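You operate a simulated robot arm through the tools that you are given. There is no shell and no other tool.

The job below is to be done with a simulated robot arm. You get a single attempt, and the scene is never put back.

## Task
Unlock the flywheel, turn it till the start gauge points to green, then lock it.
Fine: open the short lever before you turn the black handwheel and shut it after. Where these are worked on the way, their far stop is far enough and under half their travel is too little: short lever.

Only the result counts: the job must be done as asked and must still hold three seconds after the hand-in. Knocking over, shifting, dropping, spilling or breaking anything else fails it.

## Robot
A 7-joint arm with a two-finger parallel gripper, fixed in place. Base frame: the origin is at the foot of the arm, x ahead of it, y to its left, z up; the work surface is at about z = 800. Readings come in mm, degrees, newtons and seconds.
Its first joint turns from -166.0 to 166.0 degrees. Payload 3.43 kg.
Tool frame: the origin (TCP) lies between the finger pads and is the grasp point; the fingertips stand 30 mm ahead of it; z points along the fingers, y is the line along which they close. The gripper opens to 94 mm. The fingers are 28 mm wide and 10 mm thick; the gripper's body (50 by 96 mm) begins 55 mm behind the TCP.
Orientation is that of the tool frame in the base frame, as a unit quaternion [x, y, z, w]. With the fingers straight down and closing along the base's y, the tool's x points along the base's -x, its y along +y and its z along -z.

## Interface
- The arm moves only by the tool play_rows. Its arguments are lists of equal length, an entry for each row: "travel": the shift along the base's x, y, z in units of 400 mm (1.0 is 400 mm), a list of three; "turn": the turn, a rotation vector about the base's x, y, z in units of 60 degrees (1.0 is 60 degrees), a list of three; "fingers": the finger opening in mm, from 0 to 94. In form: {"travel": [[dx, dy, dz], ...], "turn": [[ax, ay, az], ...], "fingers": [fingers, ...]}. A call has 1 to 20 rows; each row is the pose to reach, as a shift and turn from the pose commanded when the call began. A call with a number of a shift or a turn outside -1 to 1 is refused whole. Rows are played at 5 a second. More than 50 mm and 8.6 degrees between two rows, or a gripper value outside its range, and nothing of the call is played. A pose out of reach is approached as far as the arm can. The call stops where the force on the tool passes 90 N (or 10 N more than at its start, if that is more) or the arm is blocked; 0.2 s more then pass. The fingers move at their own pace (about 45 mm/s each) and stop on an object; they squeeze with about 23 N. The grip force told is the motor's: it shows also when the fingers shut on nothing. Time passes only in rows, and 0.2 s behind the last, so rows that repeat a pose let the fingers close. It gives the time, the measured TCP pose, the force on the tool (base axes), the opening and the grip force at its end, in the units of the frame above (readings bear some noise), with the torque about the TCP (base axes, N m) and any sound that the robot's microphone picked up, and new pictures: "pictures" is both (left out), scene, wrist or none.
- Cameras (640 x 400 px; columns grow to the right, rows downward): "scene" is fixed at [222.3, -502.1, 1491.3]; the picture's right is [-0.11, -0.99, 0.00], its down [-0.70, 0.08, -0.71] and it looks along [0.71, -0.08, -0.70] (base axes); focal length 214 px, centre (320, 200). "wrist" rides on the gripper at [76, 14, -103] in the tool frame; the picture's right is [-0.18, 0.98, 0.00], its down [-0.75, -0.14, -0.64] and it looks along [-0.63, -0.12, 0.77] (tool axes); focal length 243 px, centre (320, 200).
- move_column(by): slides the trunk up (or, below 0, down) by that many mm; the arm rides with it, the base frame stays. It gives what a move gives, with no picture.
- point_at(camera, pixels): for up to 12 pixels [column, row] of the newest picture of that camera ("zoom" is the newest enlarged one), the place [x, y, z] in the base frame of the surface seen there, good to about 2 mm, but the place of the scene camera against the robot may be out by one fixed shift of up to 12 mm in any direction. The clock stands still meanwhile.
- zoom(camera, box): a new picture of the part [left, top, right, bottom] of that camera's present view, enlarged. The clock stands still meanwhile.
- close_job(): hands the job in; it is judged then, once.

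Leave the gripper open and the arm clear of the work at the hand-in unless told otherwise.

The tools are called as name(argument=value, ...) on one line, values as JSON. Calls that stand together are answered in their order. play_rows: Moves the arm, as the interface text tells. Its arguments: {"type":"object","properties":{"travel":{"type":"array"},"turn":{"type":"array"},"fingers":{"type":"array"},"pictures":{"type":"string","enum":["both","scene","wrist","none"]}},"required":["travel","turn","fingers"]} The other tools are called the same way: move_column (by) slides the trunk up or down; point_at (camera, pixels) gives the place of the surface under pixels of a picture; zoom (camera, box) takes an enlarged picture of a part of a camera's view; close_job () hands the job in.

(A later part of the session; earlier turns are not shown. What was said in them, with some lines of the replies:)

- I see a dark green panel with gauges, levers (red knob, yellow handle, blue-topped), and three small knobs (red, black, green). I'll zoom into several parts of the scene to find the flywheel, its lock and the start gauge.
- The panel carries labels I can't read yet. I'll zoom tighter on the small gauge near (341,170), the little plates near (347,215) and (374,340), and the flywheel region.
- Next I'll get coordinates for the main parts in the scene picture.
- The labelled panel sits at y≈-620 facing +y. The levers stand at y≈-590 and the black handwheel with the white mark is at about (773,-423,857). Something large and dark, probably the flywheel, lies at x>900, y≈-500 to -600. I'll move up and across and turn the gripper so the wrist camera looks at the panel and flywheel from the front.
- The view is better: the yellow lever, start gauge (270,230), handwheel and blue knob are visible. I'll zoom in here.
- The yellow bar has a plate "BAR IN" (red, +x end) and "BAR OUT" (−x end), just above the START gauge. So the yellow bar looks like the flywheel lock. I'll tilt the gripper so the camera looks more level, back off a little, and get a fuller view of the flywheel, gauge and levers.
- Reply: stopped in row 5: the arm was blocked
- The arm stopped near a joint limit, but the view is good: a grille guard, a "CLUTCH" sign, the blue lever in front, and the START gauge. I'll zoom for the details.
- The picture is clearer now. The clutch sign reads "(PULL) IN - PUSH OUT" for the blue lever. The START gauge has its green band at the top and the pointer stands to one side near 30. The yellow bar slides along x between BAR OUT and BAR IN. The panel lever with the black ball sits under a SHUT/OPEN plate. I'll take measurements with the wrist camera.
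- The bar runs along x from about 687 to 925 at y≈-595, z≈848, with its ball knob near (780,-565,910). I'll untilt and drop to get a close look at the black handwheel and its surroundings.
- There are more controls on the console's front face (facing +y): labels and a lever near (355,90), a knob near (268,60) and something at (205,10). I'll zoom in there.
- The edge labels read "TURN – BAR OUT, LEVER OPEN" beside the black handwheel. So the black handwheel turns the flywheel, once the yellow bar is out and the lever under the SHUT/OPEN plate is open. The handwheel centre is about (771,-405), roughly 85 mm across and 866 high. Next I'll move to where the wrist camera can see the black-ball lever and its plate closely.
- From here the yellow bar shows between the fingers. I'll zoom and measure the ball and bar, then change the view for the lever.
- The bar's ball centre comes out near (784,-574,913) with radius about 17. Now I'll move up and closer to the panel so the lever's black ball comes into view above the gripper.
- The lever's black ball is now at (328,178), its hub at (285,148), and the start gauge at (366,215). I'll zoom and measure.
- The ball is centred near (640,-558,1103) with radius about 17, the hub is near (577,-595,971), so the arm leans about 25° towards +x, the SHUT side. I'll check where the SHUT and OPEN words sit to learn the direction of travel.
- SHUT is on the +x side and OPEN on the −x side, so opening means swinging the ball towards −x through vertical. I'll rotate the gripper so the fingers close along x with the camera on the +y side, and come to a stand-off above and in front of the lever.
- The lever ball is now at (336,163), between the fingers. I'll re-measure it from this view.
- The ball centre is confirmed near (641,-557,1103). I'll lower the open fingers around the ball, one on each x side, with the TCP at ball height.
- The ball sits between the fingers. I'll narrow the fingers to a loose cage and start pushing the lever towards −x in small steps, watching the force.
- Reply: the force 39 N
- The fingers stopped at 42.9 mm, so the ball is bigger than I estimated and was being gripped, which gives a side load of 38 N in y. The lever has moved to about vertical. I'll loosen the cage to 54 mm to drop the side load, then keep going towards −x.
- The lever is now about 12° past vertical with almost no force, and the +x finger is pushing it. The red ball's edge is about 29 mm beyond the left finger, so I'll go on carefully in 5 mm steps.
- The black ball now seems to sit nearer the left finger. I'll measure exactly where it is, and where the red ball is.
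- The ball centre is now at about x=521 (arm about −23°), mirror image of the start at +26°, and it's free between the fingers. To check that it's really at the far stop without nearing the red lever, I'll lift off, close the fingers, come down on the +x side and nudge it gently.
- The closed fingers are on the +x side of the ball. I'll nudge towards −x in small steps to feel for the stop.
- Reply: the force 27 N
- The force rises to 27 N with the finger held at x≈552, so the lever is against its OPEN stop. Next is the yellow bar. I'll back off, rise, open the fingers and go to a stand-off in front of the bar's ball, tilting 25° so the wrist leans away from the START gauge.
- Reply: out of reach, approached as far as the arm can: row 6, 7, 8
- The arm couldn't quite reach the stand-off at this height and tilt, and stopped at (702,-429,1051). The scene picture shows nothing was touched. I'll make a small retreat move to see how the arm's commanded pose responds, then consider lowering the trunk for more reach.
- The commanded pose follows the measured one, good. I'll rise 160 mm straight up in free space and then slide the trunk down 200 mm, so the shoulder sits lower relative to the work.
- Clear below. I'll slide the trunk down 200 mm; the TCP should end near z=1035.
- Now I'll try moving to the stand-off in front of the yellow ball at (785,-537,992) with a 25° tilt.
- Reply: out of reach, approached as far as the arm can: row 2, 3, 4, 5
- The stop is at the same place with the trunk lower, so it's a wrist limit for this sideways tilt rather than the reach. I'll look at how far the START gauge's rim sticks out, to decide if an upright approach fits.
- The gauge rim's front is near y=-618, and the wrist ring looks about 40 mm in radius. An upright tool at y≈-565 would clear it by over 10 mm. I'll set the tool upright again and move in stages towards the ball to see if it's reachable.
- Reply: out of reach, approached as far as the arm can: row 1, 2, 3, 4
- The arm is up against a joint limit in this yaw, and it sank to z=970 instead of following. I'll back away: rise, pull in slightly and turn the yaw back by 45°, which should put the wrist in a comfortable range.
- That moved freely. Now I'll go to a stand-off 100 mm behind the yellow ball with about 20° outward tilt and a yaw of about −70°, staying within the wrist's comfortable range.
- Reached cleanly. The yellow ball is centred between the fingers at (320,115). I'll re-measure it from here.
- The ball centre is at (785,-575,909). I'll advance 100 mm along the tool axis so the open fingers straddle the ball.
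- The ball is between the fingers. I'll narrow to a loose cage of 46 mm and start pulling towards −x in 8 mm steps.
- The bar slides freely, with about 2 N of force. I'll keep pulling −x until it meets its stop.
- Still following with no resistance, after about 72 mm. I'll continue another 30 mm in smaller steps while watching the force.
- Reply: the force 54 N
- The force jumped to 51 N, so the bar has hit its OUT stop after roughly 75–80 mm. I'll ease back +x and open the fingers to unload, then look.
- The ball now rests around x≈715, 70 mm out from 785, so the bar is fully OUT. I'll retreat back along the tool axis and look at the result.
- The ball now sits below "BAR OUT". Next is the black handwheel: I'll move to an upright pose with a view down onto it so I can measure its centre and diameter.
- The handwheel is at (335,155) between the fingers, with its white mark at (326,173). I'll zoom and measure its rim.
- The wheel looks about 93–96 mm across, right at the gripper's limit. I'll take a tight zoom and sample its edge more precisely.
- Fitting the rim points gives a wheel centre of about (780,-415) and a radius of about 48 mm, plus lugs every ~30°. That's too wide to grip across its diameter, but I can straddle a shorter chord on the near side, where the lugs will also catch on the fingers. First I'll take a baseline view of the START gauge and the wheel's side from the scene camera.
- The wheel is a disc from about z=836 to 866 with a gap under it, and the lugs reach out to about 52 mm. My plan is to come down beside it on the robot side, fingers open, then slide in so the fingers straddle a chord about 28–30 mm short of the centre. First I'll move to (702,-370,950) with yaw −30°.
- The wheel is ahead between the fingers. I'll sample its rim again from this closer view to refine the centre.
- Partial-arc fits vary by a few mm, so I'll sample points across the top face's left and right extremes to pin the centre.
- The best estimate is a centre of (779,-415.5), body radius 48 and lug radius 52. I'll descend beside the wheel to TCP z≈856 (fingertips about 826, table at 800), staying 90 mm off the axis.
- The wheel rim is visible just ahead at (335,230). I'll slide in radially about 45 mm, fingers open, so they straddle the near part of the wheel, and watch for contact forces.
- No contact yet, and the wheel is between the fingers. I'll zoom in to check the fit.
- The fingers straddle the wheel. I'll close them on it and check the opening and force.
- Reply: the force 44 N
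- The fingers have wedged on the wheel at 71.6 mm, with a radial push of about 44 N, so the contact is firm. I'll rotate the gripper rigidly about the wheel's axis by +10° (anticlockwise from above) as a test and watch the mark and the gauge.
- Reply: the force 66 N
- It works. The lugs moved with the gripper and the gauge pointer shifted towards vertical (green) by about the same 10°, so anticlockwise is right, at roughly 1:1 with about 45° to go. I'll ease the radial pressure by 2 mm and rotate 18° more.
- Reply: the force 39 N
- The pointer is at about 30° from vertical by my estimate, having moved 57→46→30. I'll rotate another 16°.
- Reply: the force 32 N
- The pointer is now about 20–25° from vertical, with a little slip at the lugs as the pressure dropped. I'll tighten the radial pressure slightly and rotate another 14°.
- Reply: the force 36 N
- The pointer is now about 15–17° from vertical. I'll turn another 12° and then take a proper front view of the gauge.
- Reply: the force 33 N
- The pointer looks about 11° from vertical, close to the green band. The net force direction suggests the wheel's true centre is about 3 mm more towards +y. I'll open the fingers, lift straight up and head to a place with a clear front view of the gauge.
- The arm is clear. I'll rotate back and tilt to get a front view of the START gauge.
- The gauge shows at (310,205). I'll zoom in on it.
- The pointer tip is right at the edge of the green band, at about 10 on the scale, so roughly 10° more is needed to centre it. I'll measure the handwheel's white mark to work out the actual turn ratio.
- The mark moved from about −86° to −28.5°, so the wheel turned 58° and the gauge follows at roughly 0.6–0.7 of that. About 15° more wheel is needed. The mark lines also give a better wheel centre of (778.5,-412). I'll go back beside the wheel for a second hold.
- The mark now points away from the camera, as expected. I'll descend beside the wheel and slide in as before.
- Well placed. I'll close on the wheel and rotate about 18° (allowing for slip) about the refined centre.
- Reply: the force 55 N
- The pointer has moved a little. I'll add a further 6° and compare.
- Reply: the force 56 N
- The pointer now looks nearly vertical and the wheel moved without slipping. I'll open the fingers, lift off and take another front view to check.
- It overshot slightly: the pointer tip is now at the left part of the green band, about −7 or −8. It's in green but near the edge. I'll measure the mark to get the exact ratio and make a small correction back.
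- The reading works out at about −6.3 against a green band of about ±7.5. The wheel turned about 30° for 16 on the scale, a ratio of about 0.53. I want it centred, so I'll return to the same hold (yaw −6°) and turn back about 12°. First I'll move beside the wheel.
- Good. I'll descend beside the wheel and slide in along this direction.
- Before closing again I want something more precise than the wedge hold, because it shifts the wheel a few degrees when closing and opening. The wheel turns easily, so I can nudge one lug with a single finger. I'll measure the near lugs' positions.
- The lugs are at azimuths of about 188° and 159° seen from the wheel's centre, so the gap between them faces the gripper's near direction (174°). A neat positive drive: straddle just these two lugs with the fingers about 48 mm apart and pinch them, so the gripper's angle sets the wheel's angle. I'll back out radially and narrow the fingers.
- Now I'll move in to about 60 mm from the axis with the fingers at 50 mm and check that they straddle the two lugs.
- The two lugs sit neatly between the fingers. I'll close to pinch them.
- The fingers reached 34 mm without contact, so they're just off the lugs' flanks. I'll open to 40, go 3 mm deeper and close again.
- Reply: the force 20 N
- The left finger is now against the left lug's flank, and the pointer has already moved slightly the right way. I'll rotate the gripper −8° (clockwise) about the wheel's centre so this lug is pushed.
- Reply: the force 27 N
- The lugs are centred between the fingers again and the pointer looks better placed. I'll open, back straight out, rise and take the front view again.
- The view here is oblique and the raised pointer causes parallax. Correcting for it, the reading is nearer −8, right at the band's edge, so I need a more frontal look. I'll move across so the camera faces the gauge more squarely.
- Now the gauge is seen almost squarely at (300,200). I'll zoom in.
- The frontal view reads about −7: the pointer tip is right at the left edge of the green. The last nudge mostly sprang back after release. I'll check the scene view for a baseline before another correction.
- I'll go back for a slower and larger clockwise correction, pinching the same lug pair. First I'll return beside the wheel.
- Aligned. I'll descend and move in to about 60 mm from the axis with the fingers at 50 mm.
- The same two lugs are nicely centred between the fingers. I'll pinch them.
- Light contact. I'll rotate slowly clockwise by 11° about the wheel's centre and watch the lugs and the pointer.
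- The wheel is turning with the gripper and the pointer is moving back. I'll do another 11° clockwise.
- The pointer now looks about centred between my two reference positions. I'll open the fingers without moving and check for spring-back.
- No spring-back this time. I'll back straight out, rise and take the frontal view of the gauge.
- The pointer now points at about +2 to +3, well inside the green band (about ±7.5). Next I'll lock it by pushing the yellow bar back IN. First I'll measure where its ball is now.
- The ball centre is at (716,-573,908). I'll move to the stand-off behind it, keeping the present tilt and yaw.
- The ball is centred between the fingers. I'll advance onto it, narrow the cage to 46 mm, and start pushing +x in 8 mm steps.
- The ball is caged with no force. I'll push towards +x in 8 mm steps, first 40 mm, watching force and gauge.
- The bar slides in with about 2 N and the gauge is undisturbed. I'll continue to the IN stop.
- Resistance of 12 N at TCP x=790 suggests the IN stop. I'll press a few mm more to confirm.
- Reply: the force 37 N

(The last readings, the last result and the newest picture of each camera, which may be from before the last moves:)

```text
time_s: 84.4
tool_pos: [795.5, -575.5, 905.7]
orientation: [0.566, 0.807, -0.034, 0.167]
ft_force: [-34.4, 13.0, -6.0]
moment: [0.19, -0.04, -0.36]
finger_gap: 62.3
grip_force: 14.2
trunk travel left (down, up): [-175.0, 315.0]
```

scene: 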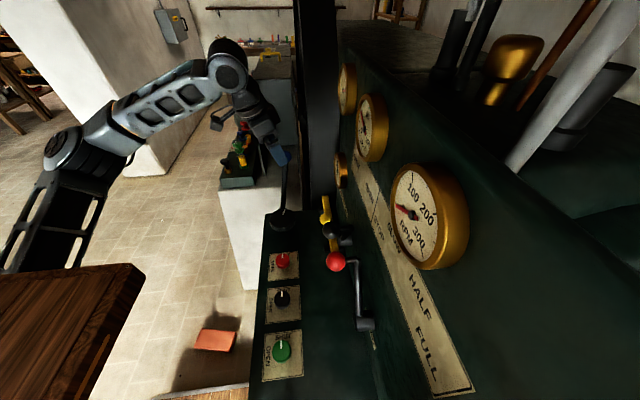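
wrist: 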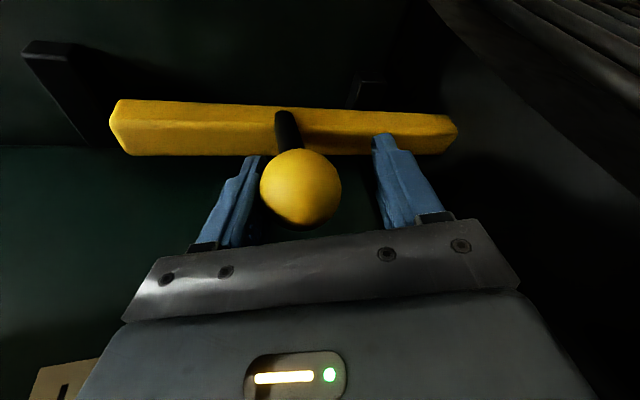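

The ball is stopped at about x=785, the same as its starting IN position, with 34 N of resistance, so the bar is fully IN. I'll unload, open the fingers and retreat along the tool axis.

play_rows(travel=[[-0.01, 0, 0], [-0.025, 0, 0], [-0.025, 0, 0], [-0.045, 0.021, 0.079], [-0.065, 0.042, 0.158], [-0.09, 0.0625, 0.2375], [-0.11, 0.12, 0.31]], turn=[[0, 0, 0], [0, 0, 0], [0, 0, 0], [0, 0, 0], [0, 0, 0], [0, 0, 0], [0, 0, 0]], fingers=[80, 94, 94, 94, 94, 94, 94])

point_at(camera="wrist", pixels=[[320, 100]])

```text
time_s: 86.0
tool_pos: [753.5, -525.3, 1032.7]
orientation: [0.566, 0.807, -0.034, 0.168]
ft_force: [0.2, -0.4, -0.3]
moment: [0.0, 0.0, -0.03]
finger_gap: 94.0
grip_force: 0.0
trunk travel left (down, up): [-175.0, 315.0]
```

scene: 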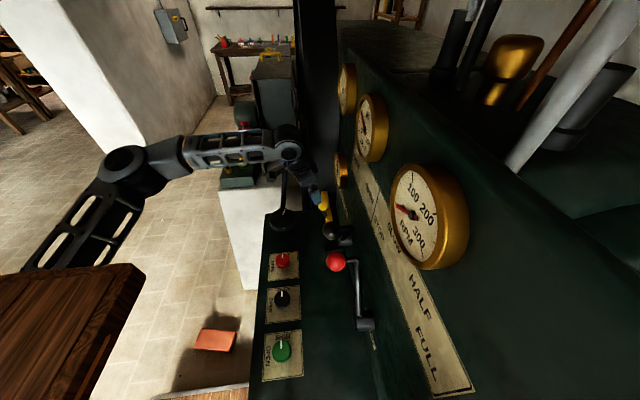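
wrist: 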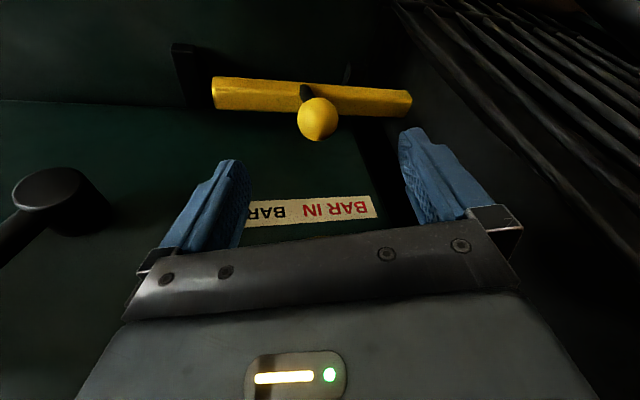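

```text
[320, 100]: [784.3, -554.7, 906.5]
```

The ball sits under "BAR IN". I'll back up to the frontal view to confirm the gauge is still in green and measure the bar.

play_rows(travel=[[-0.006, 0.047, 0.0835], [-0.012, 0.094, 0.167], [-0.018, 0.141, 0.25], [-0.024, 0.188, 0.334], [-0.029, 0.235, 0.4175]], turn=[[0, 0, 0], [0, 0, 0], [0, 0, 0], [0, 0, 0], [0, 0, 0]], fingers=[94, 94, 94, 94, 94], pictures="wrist")

zoom(camera="wrist", box=[255, 160, 345, 245])

zoom(camera="wrist", box=[180, 50, 420, 170])

point_at(camera="wrist", pixels=[[297, 101], [232, 88], [371, 98], [155, 140], [40, 195], [50, 190]])

```text
time_s: 87.2
tool_pos: [741.8, -434.1, 1200.5]
orientation: [0.565, 0.807, -0.033, 0.168]
ft_force: [0.6, -0.4, 0.2]
moment: [0.01, 0.01, -0.02]
finger_gap: 93.9
grip_force: 0.0
trunk travel left (down, up): [-175.0, 315.0]
```

wrist: 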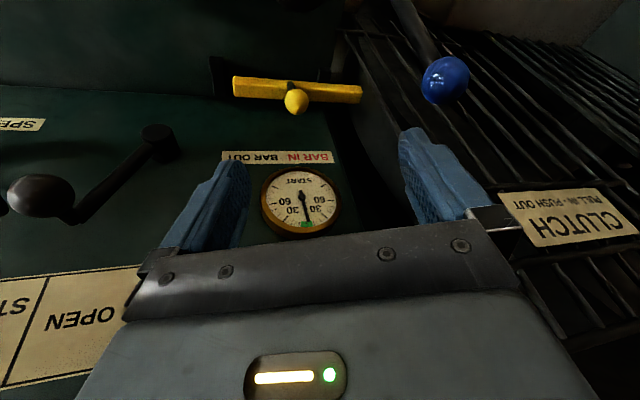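

```text
4.71 times, centred on (300, 202) of wrist
```

zoom: 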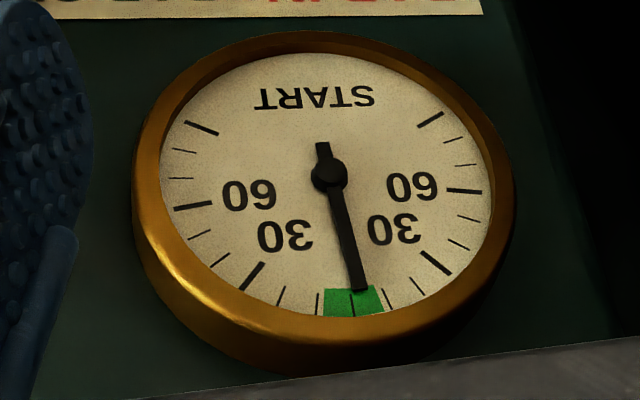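

```text
2.67 times, centred on (300, 110) of wrist
```

zoom: 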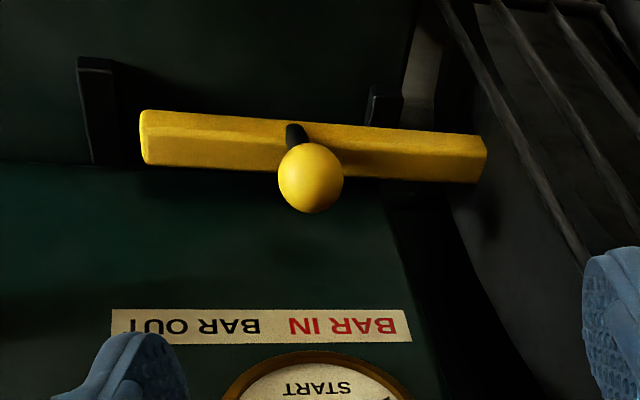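

```text
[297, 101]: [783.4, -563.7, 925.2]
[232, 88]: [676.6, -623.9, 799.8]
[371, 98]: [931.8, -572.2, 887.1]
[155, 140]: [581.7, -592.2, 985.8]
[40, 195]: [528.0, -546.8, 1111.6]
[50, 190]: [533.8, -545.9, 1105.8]
```

The gauge is unchanged at about +2.5 in the green, and the bar is IN at ball x≈784. The last step is shutting the short lever, whose ball is near (520,-560,1100). I'll go upright with yaw −90° as before, in free space first.

play_rows(travel=[[-0.088, -0.01, 0.025], [-0.177, -0.02, 0.05], [-0.265, -0.03, 0.075], [-0.354, -0.04, 0.1]], turn=[[0.0686, 0.048, -0.0824], [0.1371, 0.096, -0.1649], [0.2057, 0.144, -0.2473], [0.2742, 0.192, -0.3297]], fingers=[94, 70, 50, 50])

```text
time_s: 88.2
tool_pos: [601.1, -447.0, 1239.4]
orientation: [0.706, 0.708, -0.004, -0.005]
ft_force: [0.2, 0.4, 0.0]
moment: [-0.02, 0.01, 0.03]
finger_gap: 50.0
grip_force: 0.0
trunk travel left (down, up): [-175.0, 315.0]
```

scene: 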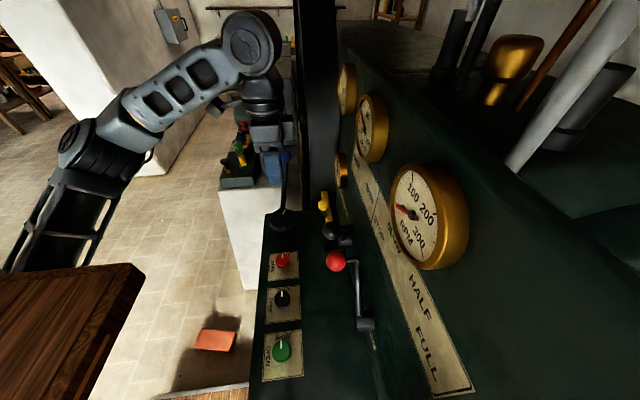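
wrist: 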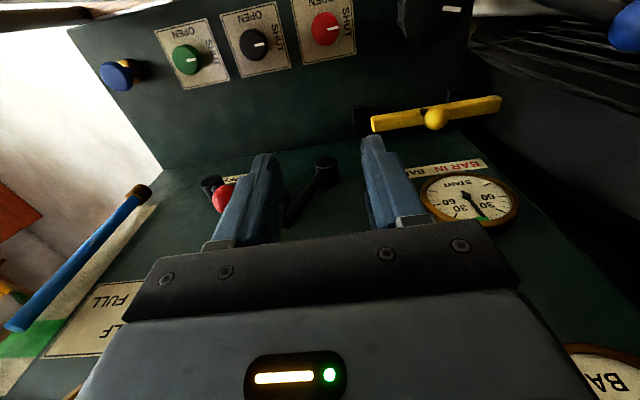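

I'll double-check the gauge in this picture at (470,200), as it's seen from the side here.

zoom(camera="wrist", box=[415, 165, 525, 240])

point_at(camera="wrist", pixels=[[325, 165], [305, 200], [435, 118], [225, 195]])

```text
5.33 times, centred on (470, 202) of wrist
```

zoom: 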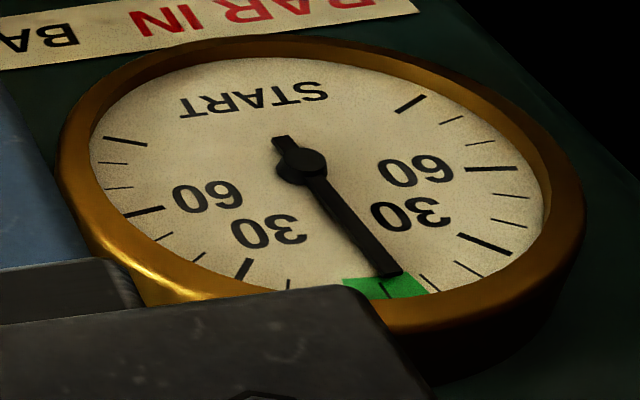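

```text
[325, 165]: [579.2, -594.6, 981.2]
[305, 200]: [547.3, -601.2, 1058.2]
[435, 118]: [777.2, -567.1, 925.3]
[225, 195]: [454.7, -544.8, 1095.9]
```

It's still inside the green; the side view only adds parallax. Now I'll move above the black ball at a safe height, fingers at 50 mm.

play_rows(travel=[[-0.0675, -0.044, -0.03], [-0.135, -0.088, -0.06], [-0.2025, -0.1325, -0.0985], [-0.2025, -0.2, -0.13], [-0.2025, -0.27, -0.15]], turn=[[0, 0, 0], [0, 0, 0], [0, 0, 0], [0, 0, 0], [0, 0, 0]], fingers=[50, 50, 50, 50, 50])

zoom(camera="wrist", box=[180, 80, 460, 255])

point_at(camera="wrist", pixels=[[320, 180], [318, 170], [325, 190], [240, 160]])

```text
time_s: 89.4
tool_pos: [519.4, -555.0, 1180.3]
orientation: [0.706, 0.708, -0.003, -0.003]
ft_force: [-0.8, 0.4, -0.4]
moment: [0.0, -0.01, 0.01]
finger_gap: 50.0
grip_force: 0.0
trunk travel left (down, up): [-175.0, 315.0]
```

scene: 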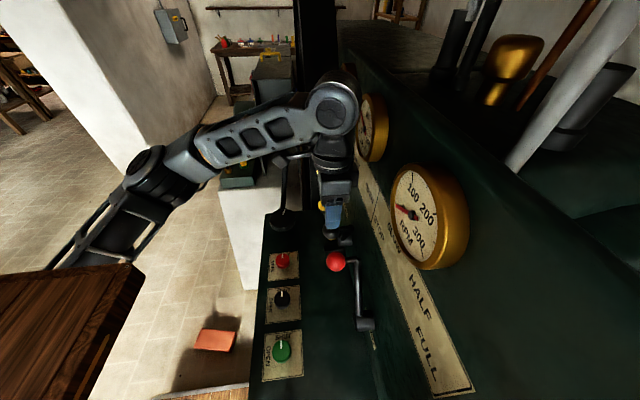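
wrist: 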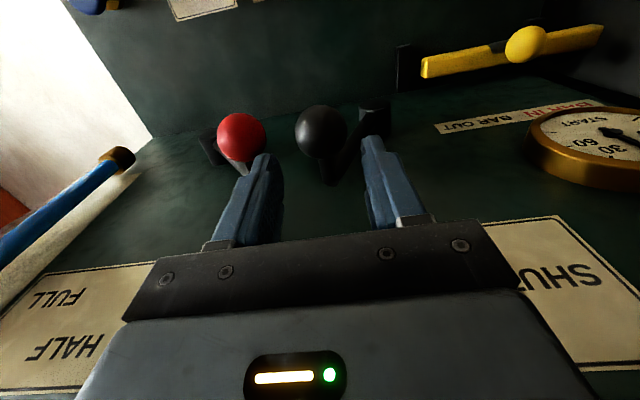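

```text
2.29 times, centred on (320, 168) of wrist
```

zoom: 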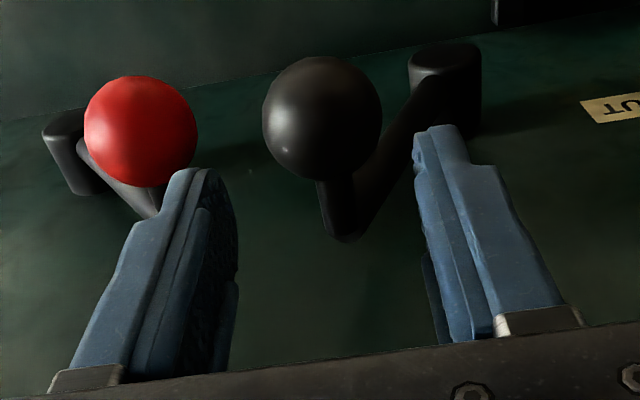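

```text
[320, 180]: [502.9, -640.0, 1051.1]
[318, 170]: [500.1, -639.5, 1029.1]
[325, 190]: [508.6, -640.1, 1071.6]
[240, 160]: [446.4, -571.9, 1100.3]
```

I'll measure the two balls' positions and the gap between them from here.

point_at(camera="wrist", pixels=[[322, 132], [300, 132], [344, 132], [322, 112], [241, 138], [262, 138], [220, 138], [241, 118]])

```text
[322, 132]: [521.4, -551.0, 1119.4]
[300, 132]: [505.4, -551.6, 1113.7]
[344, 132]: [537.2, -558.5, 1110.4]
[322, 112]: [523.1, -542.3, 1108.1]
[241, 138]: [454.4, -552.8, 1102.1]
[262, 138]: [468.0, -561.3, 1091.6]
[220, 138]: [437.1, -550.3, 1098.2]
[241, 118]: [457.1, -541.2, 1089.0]
```

The balls leave about 30 mm between their edges (470 to 500), and my left finger would occupy 483–493. The clearance is fine. I'll descend 75 mm straight down around the black ball with a 52 mm opening.

play_rows(travel=[[0, 0, -0.06], [0, 0, -0.12], [0, 0, -0.185]], turn=[[0, 0, 0], [0, 0, 0], [0, 0, 0]], fingers=[52, 52, 52], pictures="wrist")

```text
time_s: 90.2
tool_pos: [518.1, -557.2, 1105.4]
orientation: [0.706, 0.708, -0.003, -0.003]
ft_force: [0.2, 0.5, 0.1]
moment: [-0.03, -0.04, -0.02]
finger_gap: 52.0
grip_force: 0.0
trunk travel left (down, up): [-175.0, 315.0]
```

wrist: 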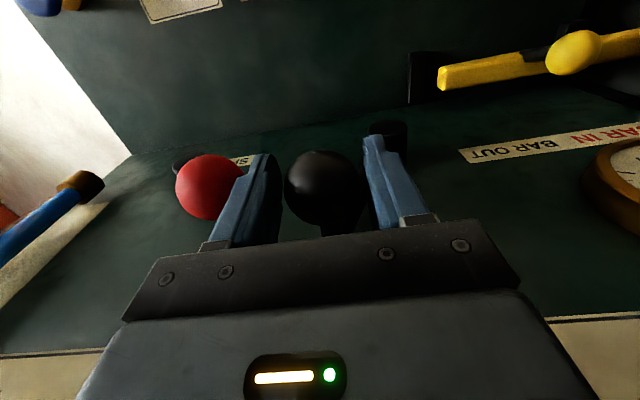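

The ball is between the fingers with no contact. I'll push towards +x (SHUT) in 10 mm steps.

play_rows(travel=[[0.025, 0, 0.004], [0.05, 0, 0.008], [0.075, 0, 0.012], [0.1, 0, 0.015], [0.125, 0, 0.018], [0.15, 0, 0.02], [0.175, 0, 0.02], [0.2, 0, 0.018], [0.225, 0, 0.015]], turn=[[0, 0, 0], [0, 0, 0], [0, 0, 0], [0, 0, 0], [0, 0, 0], [0, 0, 0], [0, 0, 0], [0, 0, 0], [0, 0, 0]], fingers=[54, 54, 54, 54, 54, 54, 54, 54, 54], pictures="wrist")

```text
time_s: 92.2
tool_pos: [610.3, -557.1, 1111.7]
orientation: [0.707, 0.708, -0.002, -0.003]
ft_force: [-1.6, -0.7, 0.4]
moment: [0.02, 0.04, 0.0]
finger_gap: 54.5
grip_force: 0.7
trunk travel left (down, up): [-175.0, 315.0]
```

wrist: 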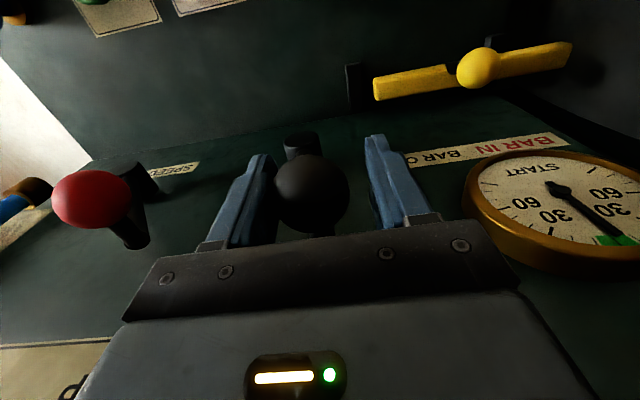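

The lever follows with under 2 N, and it's past vertical. I'll go on to the SHUT stop in smaller steps.

play_rows(travel=[[0.02, 0, -0.003], [0.04, 0, -0.007], [0.06, 0, -0.012], [0.075, 0, -0.016], [0.09, 0, -0.02], [0.1, 0, -0.022]], turn=[[0, 0, 0], [0, 0, 0], [0, 0, 0], [0, 0, 0], [0, 0, 0], [0, 0, 0]], fingers=[54, 54, 54, 54, 54, 54], pictures="wrist")

```text
time_s: 93.6
tool_pos: [618.2, -556.7, 1110.2]
orientation: [0.706, 0.708, -0.003, -0.004]
ft_force: [0.0, 0.1, -0.4]
moment: [-0.03, 0.02, -0.02]
finger_gap: 54.0
grip_force: 0.1
out of reach, approached as far as the arm can: row 2, 3, 4, 5, 6
trunk travel left (down, up): [-175.0, 315.0]
```

wrist: 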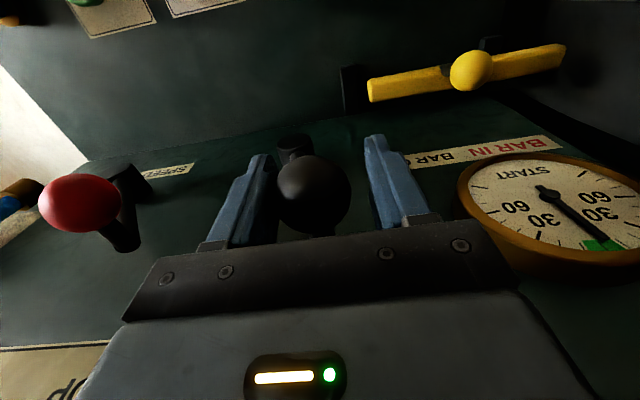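

The wrist reached its limit at x=618 in this yaw. I'll turn the gripper 20° about the TCP (the ball stays caged) to free the wrist, then continue.

play_rows(travel=[[0, 0, 0], [0, 0, 0], [0, 0, 0]], turn=[[0, 0, 0.111], [0, 0, 0.222], [0, 0, 0.3333]], fingers=[56, 56, 56], pictures="wrist")

```text
time_s: 94.4
tool_pos: [617.4, -556.5, 1111.8]
orientation: [0.572, 0.82, -0.004, -0.003]
ft_force: [0.5, -0.5, -0.8]
moment: [-0.01, 0.01, 0.0]
finger_gap: 55.8
grip_force: 0.0
trunk travel left (down, up): [-175.0, 315.0]
```

wrist: 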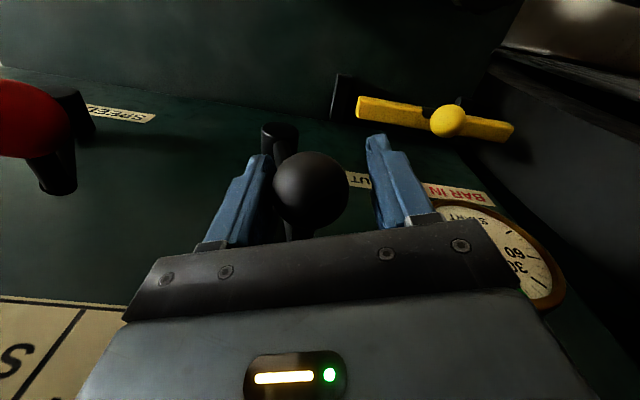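

That worked without contact. I'll continue +x towards the SHUT stop.

play_rows(travel=[[0.02, 0, -0.002], [0.04, 0, -0.005], [0.055, 0, -0.008], [0.07, 0, -0.012]], turn=[[0, 0, 0], [0, 0, 0], [0, 0, 0], [0, 0, 0]], fingers=[56, 56, 56, 56], pictures="wrist")

```text
time_s: 95.4
tool_pos: [644.9, -555.6, 1107.9]
orientation: [0.572, 0.82, -0.004, -0.003]
ft_force: [-0.2, 0.8, -0.3]
moment: [0.0, 0.0, 0.03]
finger_gap: 55.7
grip_force: 0.0
trunk travel left (down, up): [-175.0, 315.0]
```

wrist: 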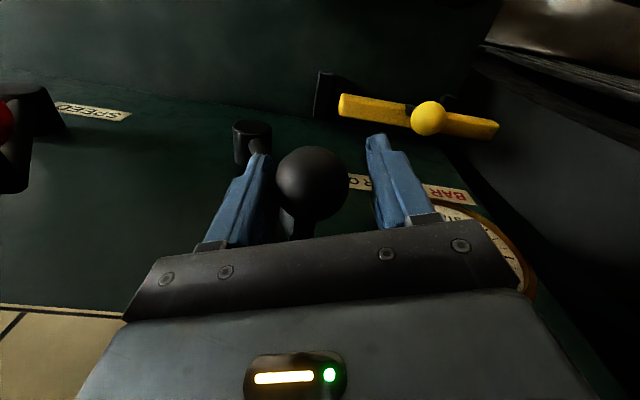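

No force yet. The ball is at roughly x≈640. I'll press on in 4 mm steps to feel the stop.

play_rows(travel=[[0.01, 0, -0.002], [0.02, 0, -0.004], [0.03, 0, -0.005], [0.04, 0, -0.006]], turn=[[0, 0, 0], [0, 0, 0], [0, 0, 0], [0, 0, 0]], fingers=[56, 56, 56, 56], pictures="wrist")

```text
time_s: 96.4
tool_pos: [657.8, -556.8, 1106.8]
orientation: [0.575, 0.818, -0.004, -0.003]
ft_force: [-36.5, 13.8, 2.9]
moment: [0.2, 0.17, -0.61]
finger_gap: 72.8
grip_force: 14.4
trunk travel left (down, up): [-175.0, 315.0]
```

wrist: 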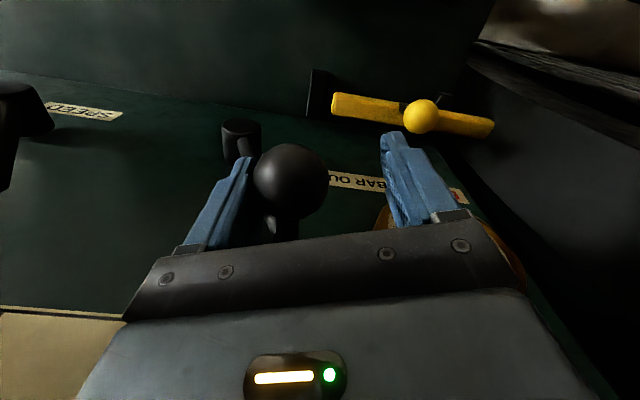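

The force rose to 37 N, so the lever is at its SHUT stop. I'll unload, open and lift straight up clear of the ball, then back away from the panel.

play_rows(travel=[[-0.01, 0, 0], [-0.028, 0, 0], [-0.028, 0, 0], [-0.028, 0.005, 0.09], [-0.028, 0.01, 0.18], [-0.028, 0.1, 0.25], [-0.028, 0.2, 0.3]], turn=[[0, 0, 0], [0, 0, 0], [0, 0, 0], [0, 0, 0], [0, 0, 0], [0, 0, 0], [0, 0, 0]], fingers=[75, 94, 94, 94, 94, 94, 94])

zoom(camera="wrist", box=[180, 60, 460, 240])

zoom(camera="scene", box=[300, 140, 380, 270])

```text
time_s: 98.0
tool_pos: [650.2, -477.4, 1225.9]
orientation: [0.573, 0.819, -0.003, -0.003]
ft_force: [0.6, -0.6, -0.1]
moment: [0.09, -0.03, 0.0]
finger_gap: 93.9
grip_force: 0.1
trunk travel left (down, up): [-175.0, 315.0]
```

scene: 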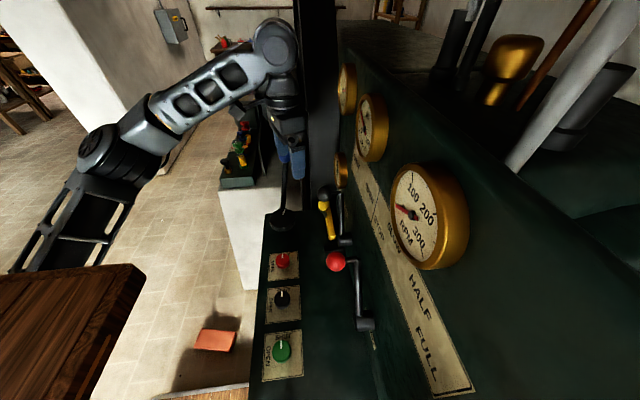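
wrist: 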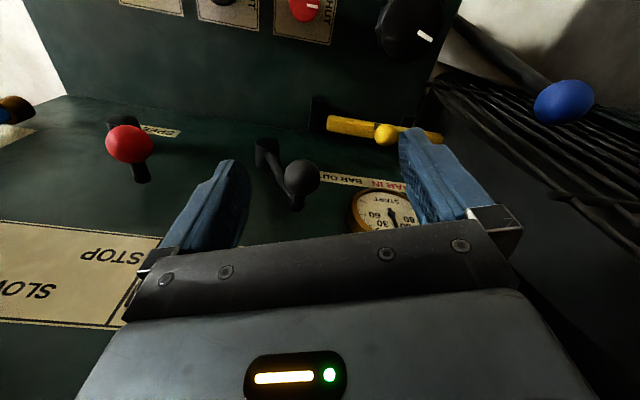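

```text
2.22 times, centred on (320, 150) of wrist
```

zoom: 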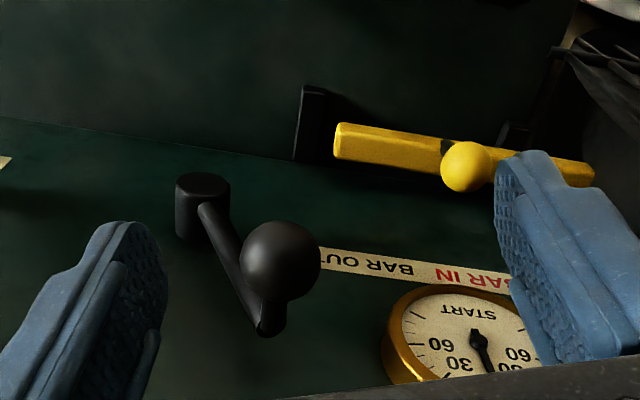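

```text
3.08 times, centred on (340, 205) of scene
```

zoom: 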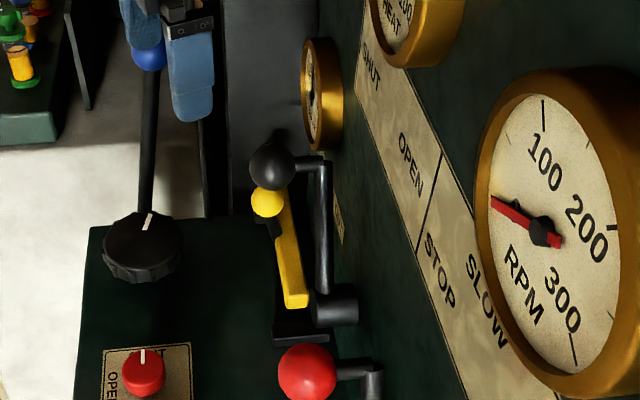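

The lever is leaning to the SHUT side again, the bar is under BAR IN and the gauge reads green. I'll back the arm away to the viewing pose for a last check of all three.

play_rows(travel=[[-0.031, 0.079, 0.013], [-0.0625, 0.159, 0.026], [-0.094, 0.238, 0.039], [-0.125, 0.3175, 0.0525]], turn=[[-0.0707, -0.0447, 0.0949], [-0.1415, -0.0894, 0.1898], [-0.2122, -0.134, 0.2846], [-0.2829, -0.1787, 0.3795]], fingers=[94, 94, 94, 94])

zoom(camera="wrist", box=[280, 172, 340, 232])

zoom(camera="wrist", box=[140, 50, 380, 240])

zoom(camera="scene", box=[240, 120, 400, 400])

```text
time_s: 99.0
tool_pos: [601.7, -352.9, 1244.0]
orientation: [0.393, 0.903, -0.074, 0.153]
ft_force: [-0.6, 0.4, -0.8]
moment: [0.04, 0.01, 0.0]
finger_gap: 94.1
grip_force: 0.0
trunk travel left (down, up): [-175.0, 315.0]
```

scene: 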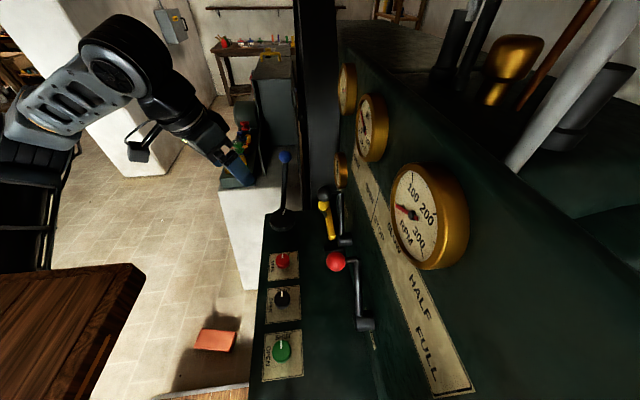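
wrist: 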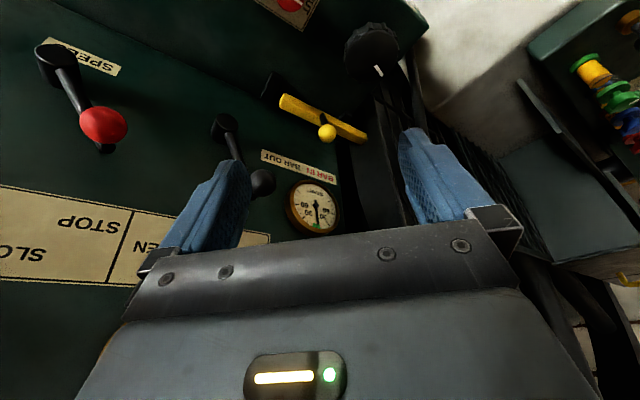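

```text
6.67 times, centred on (310, 202) of wrist
```

zoom: 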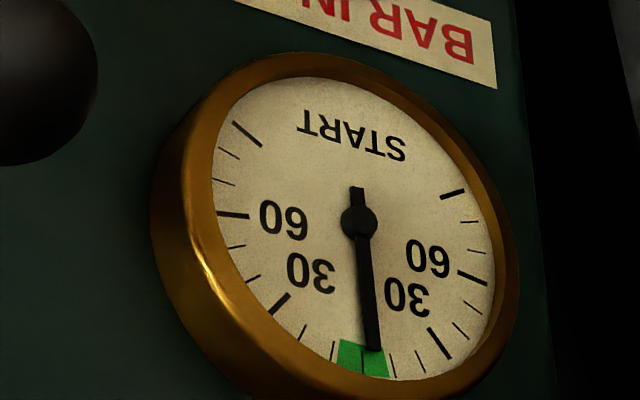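

```text
2.11 times, centred on (260, 145) of wrist
```

zoom: 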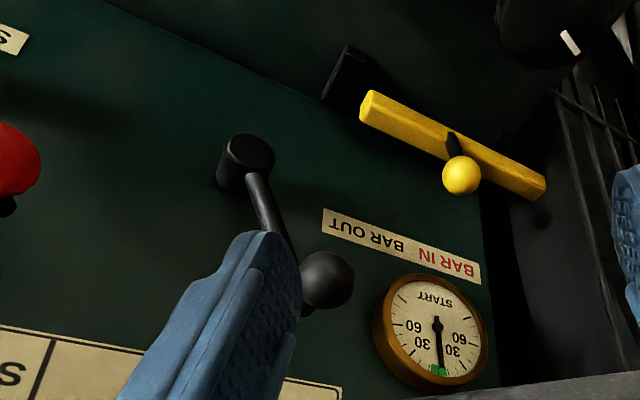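

```text
1.43 times, centred on (320, 260) of scene
```

zoom: 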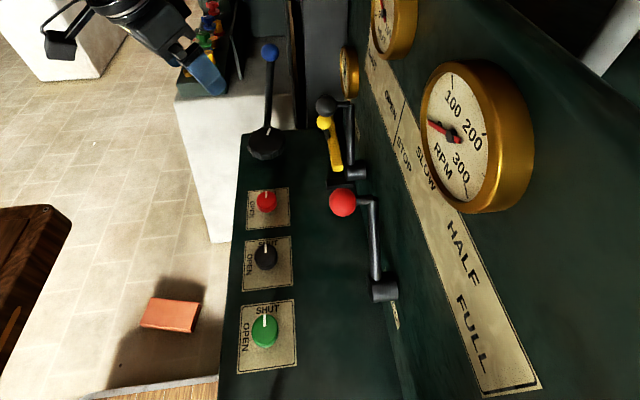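

Everything checks out. The pointer is well inside the green band, the yellow bar is fully at BAR IN, and the black-ball lever is at its SHUT stop. The red lever, clutch lever and small knobs are untouched. The gripper is open and the arm is clear of the work, so I'm handing in.

close_job()

```text
The job is handed in.
```

The job is handed in: the flywheel is turned so the start gauge points to green, and it is locked again. I don't have the verdict yet.

- **Short lever:** I took this to be the black-ball lever under the SHUT/OPEN plate. It was opened to its far stop before I turned the handwheel. After the bar was back in, I shut it to its stop.
- **Flywheel lock:** the yellow bar was drawn fully to BAR OUT before turning, then pushed back to BAR IN until it stopped. It is back at its starting position.
- **Turning:** I turned the black handwheel in three goes plus corrections. I overshot slightly once and brought it back.
- **Start gauge:** it last read about +2 to +3, with the green band reaching about 7.5 either side of zero. The reading did not change when the bar went in.

I saw no sign of anything else being moved: the red lever, clutch lever and small knobs looked untouched in the last pictures. The gripper is open and the arm is clear of the work.
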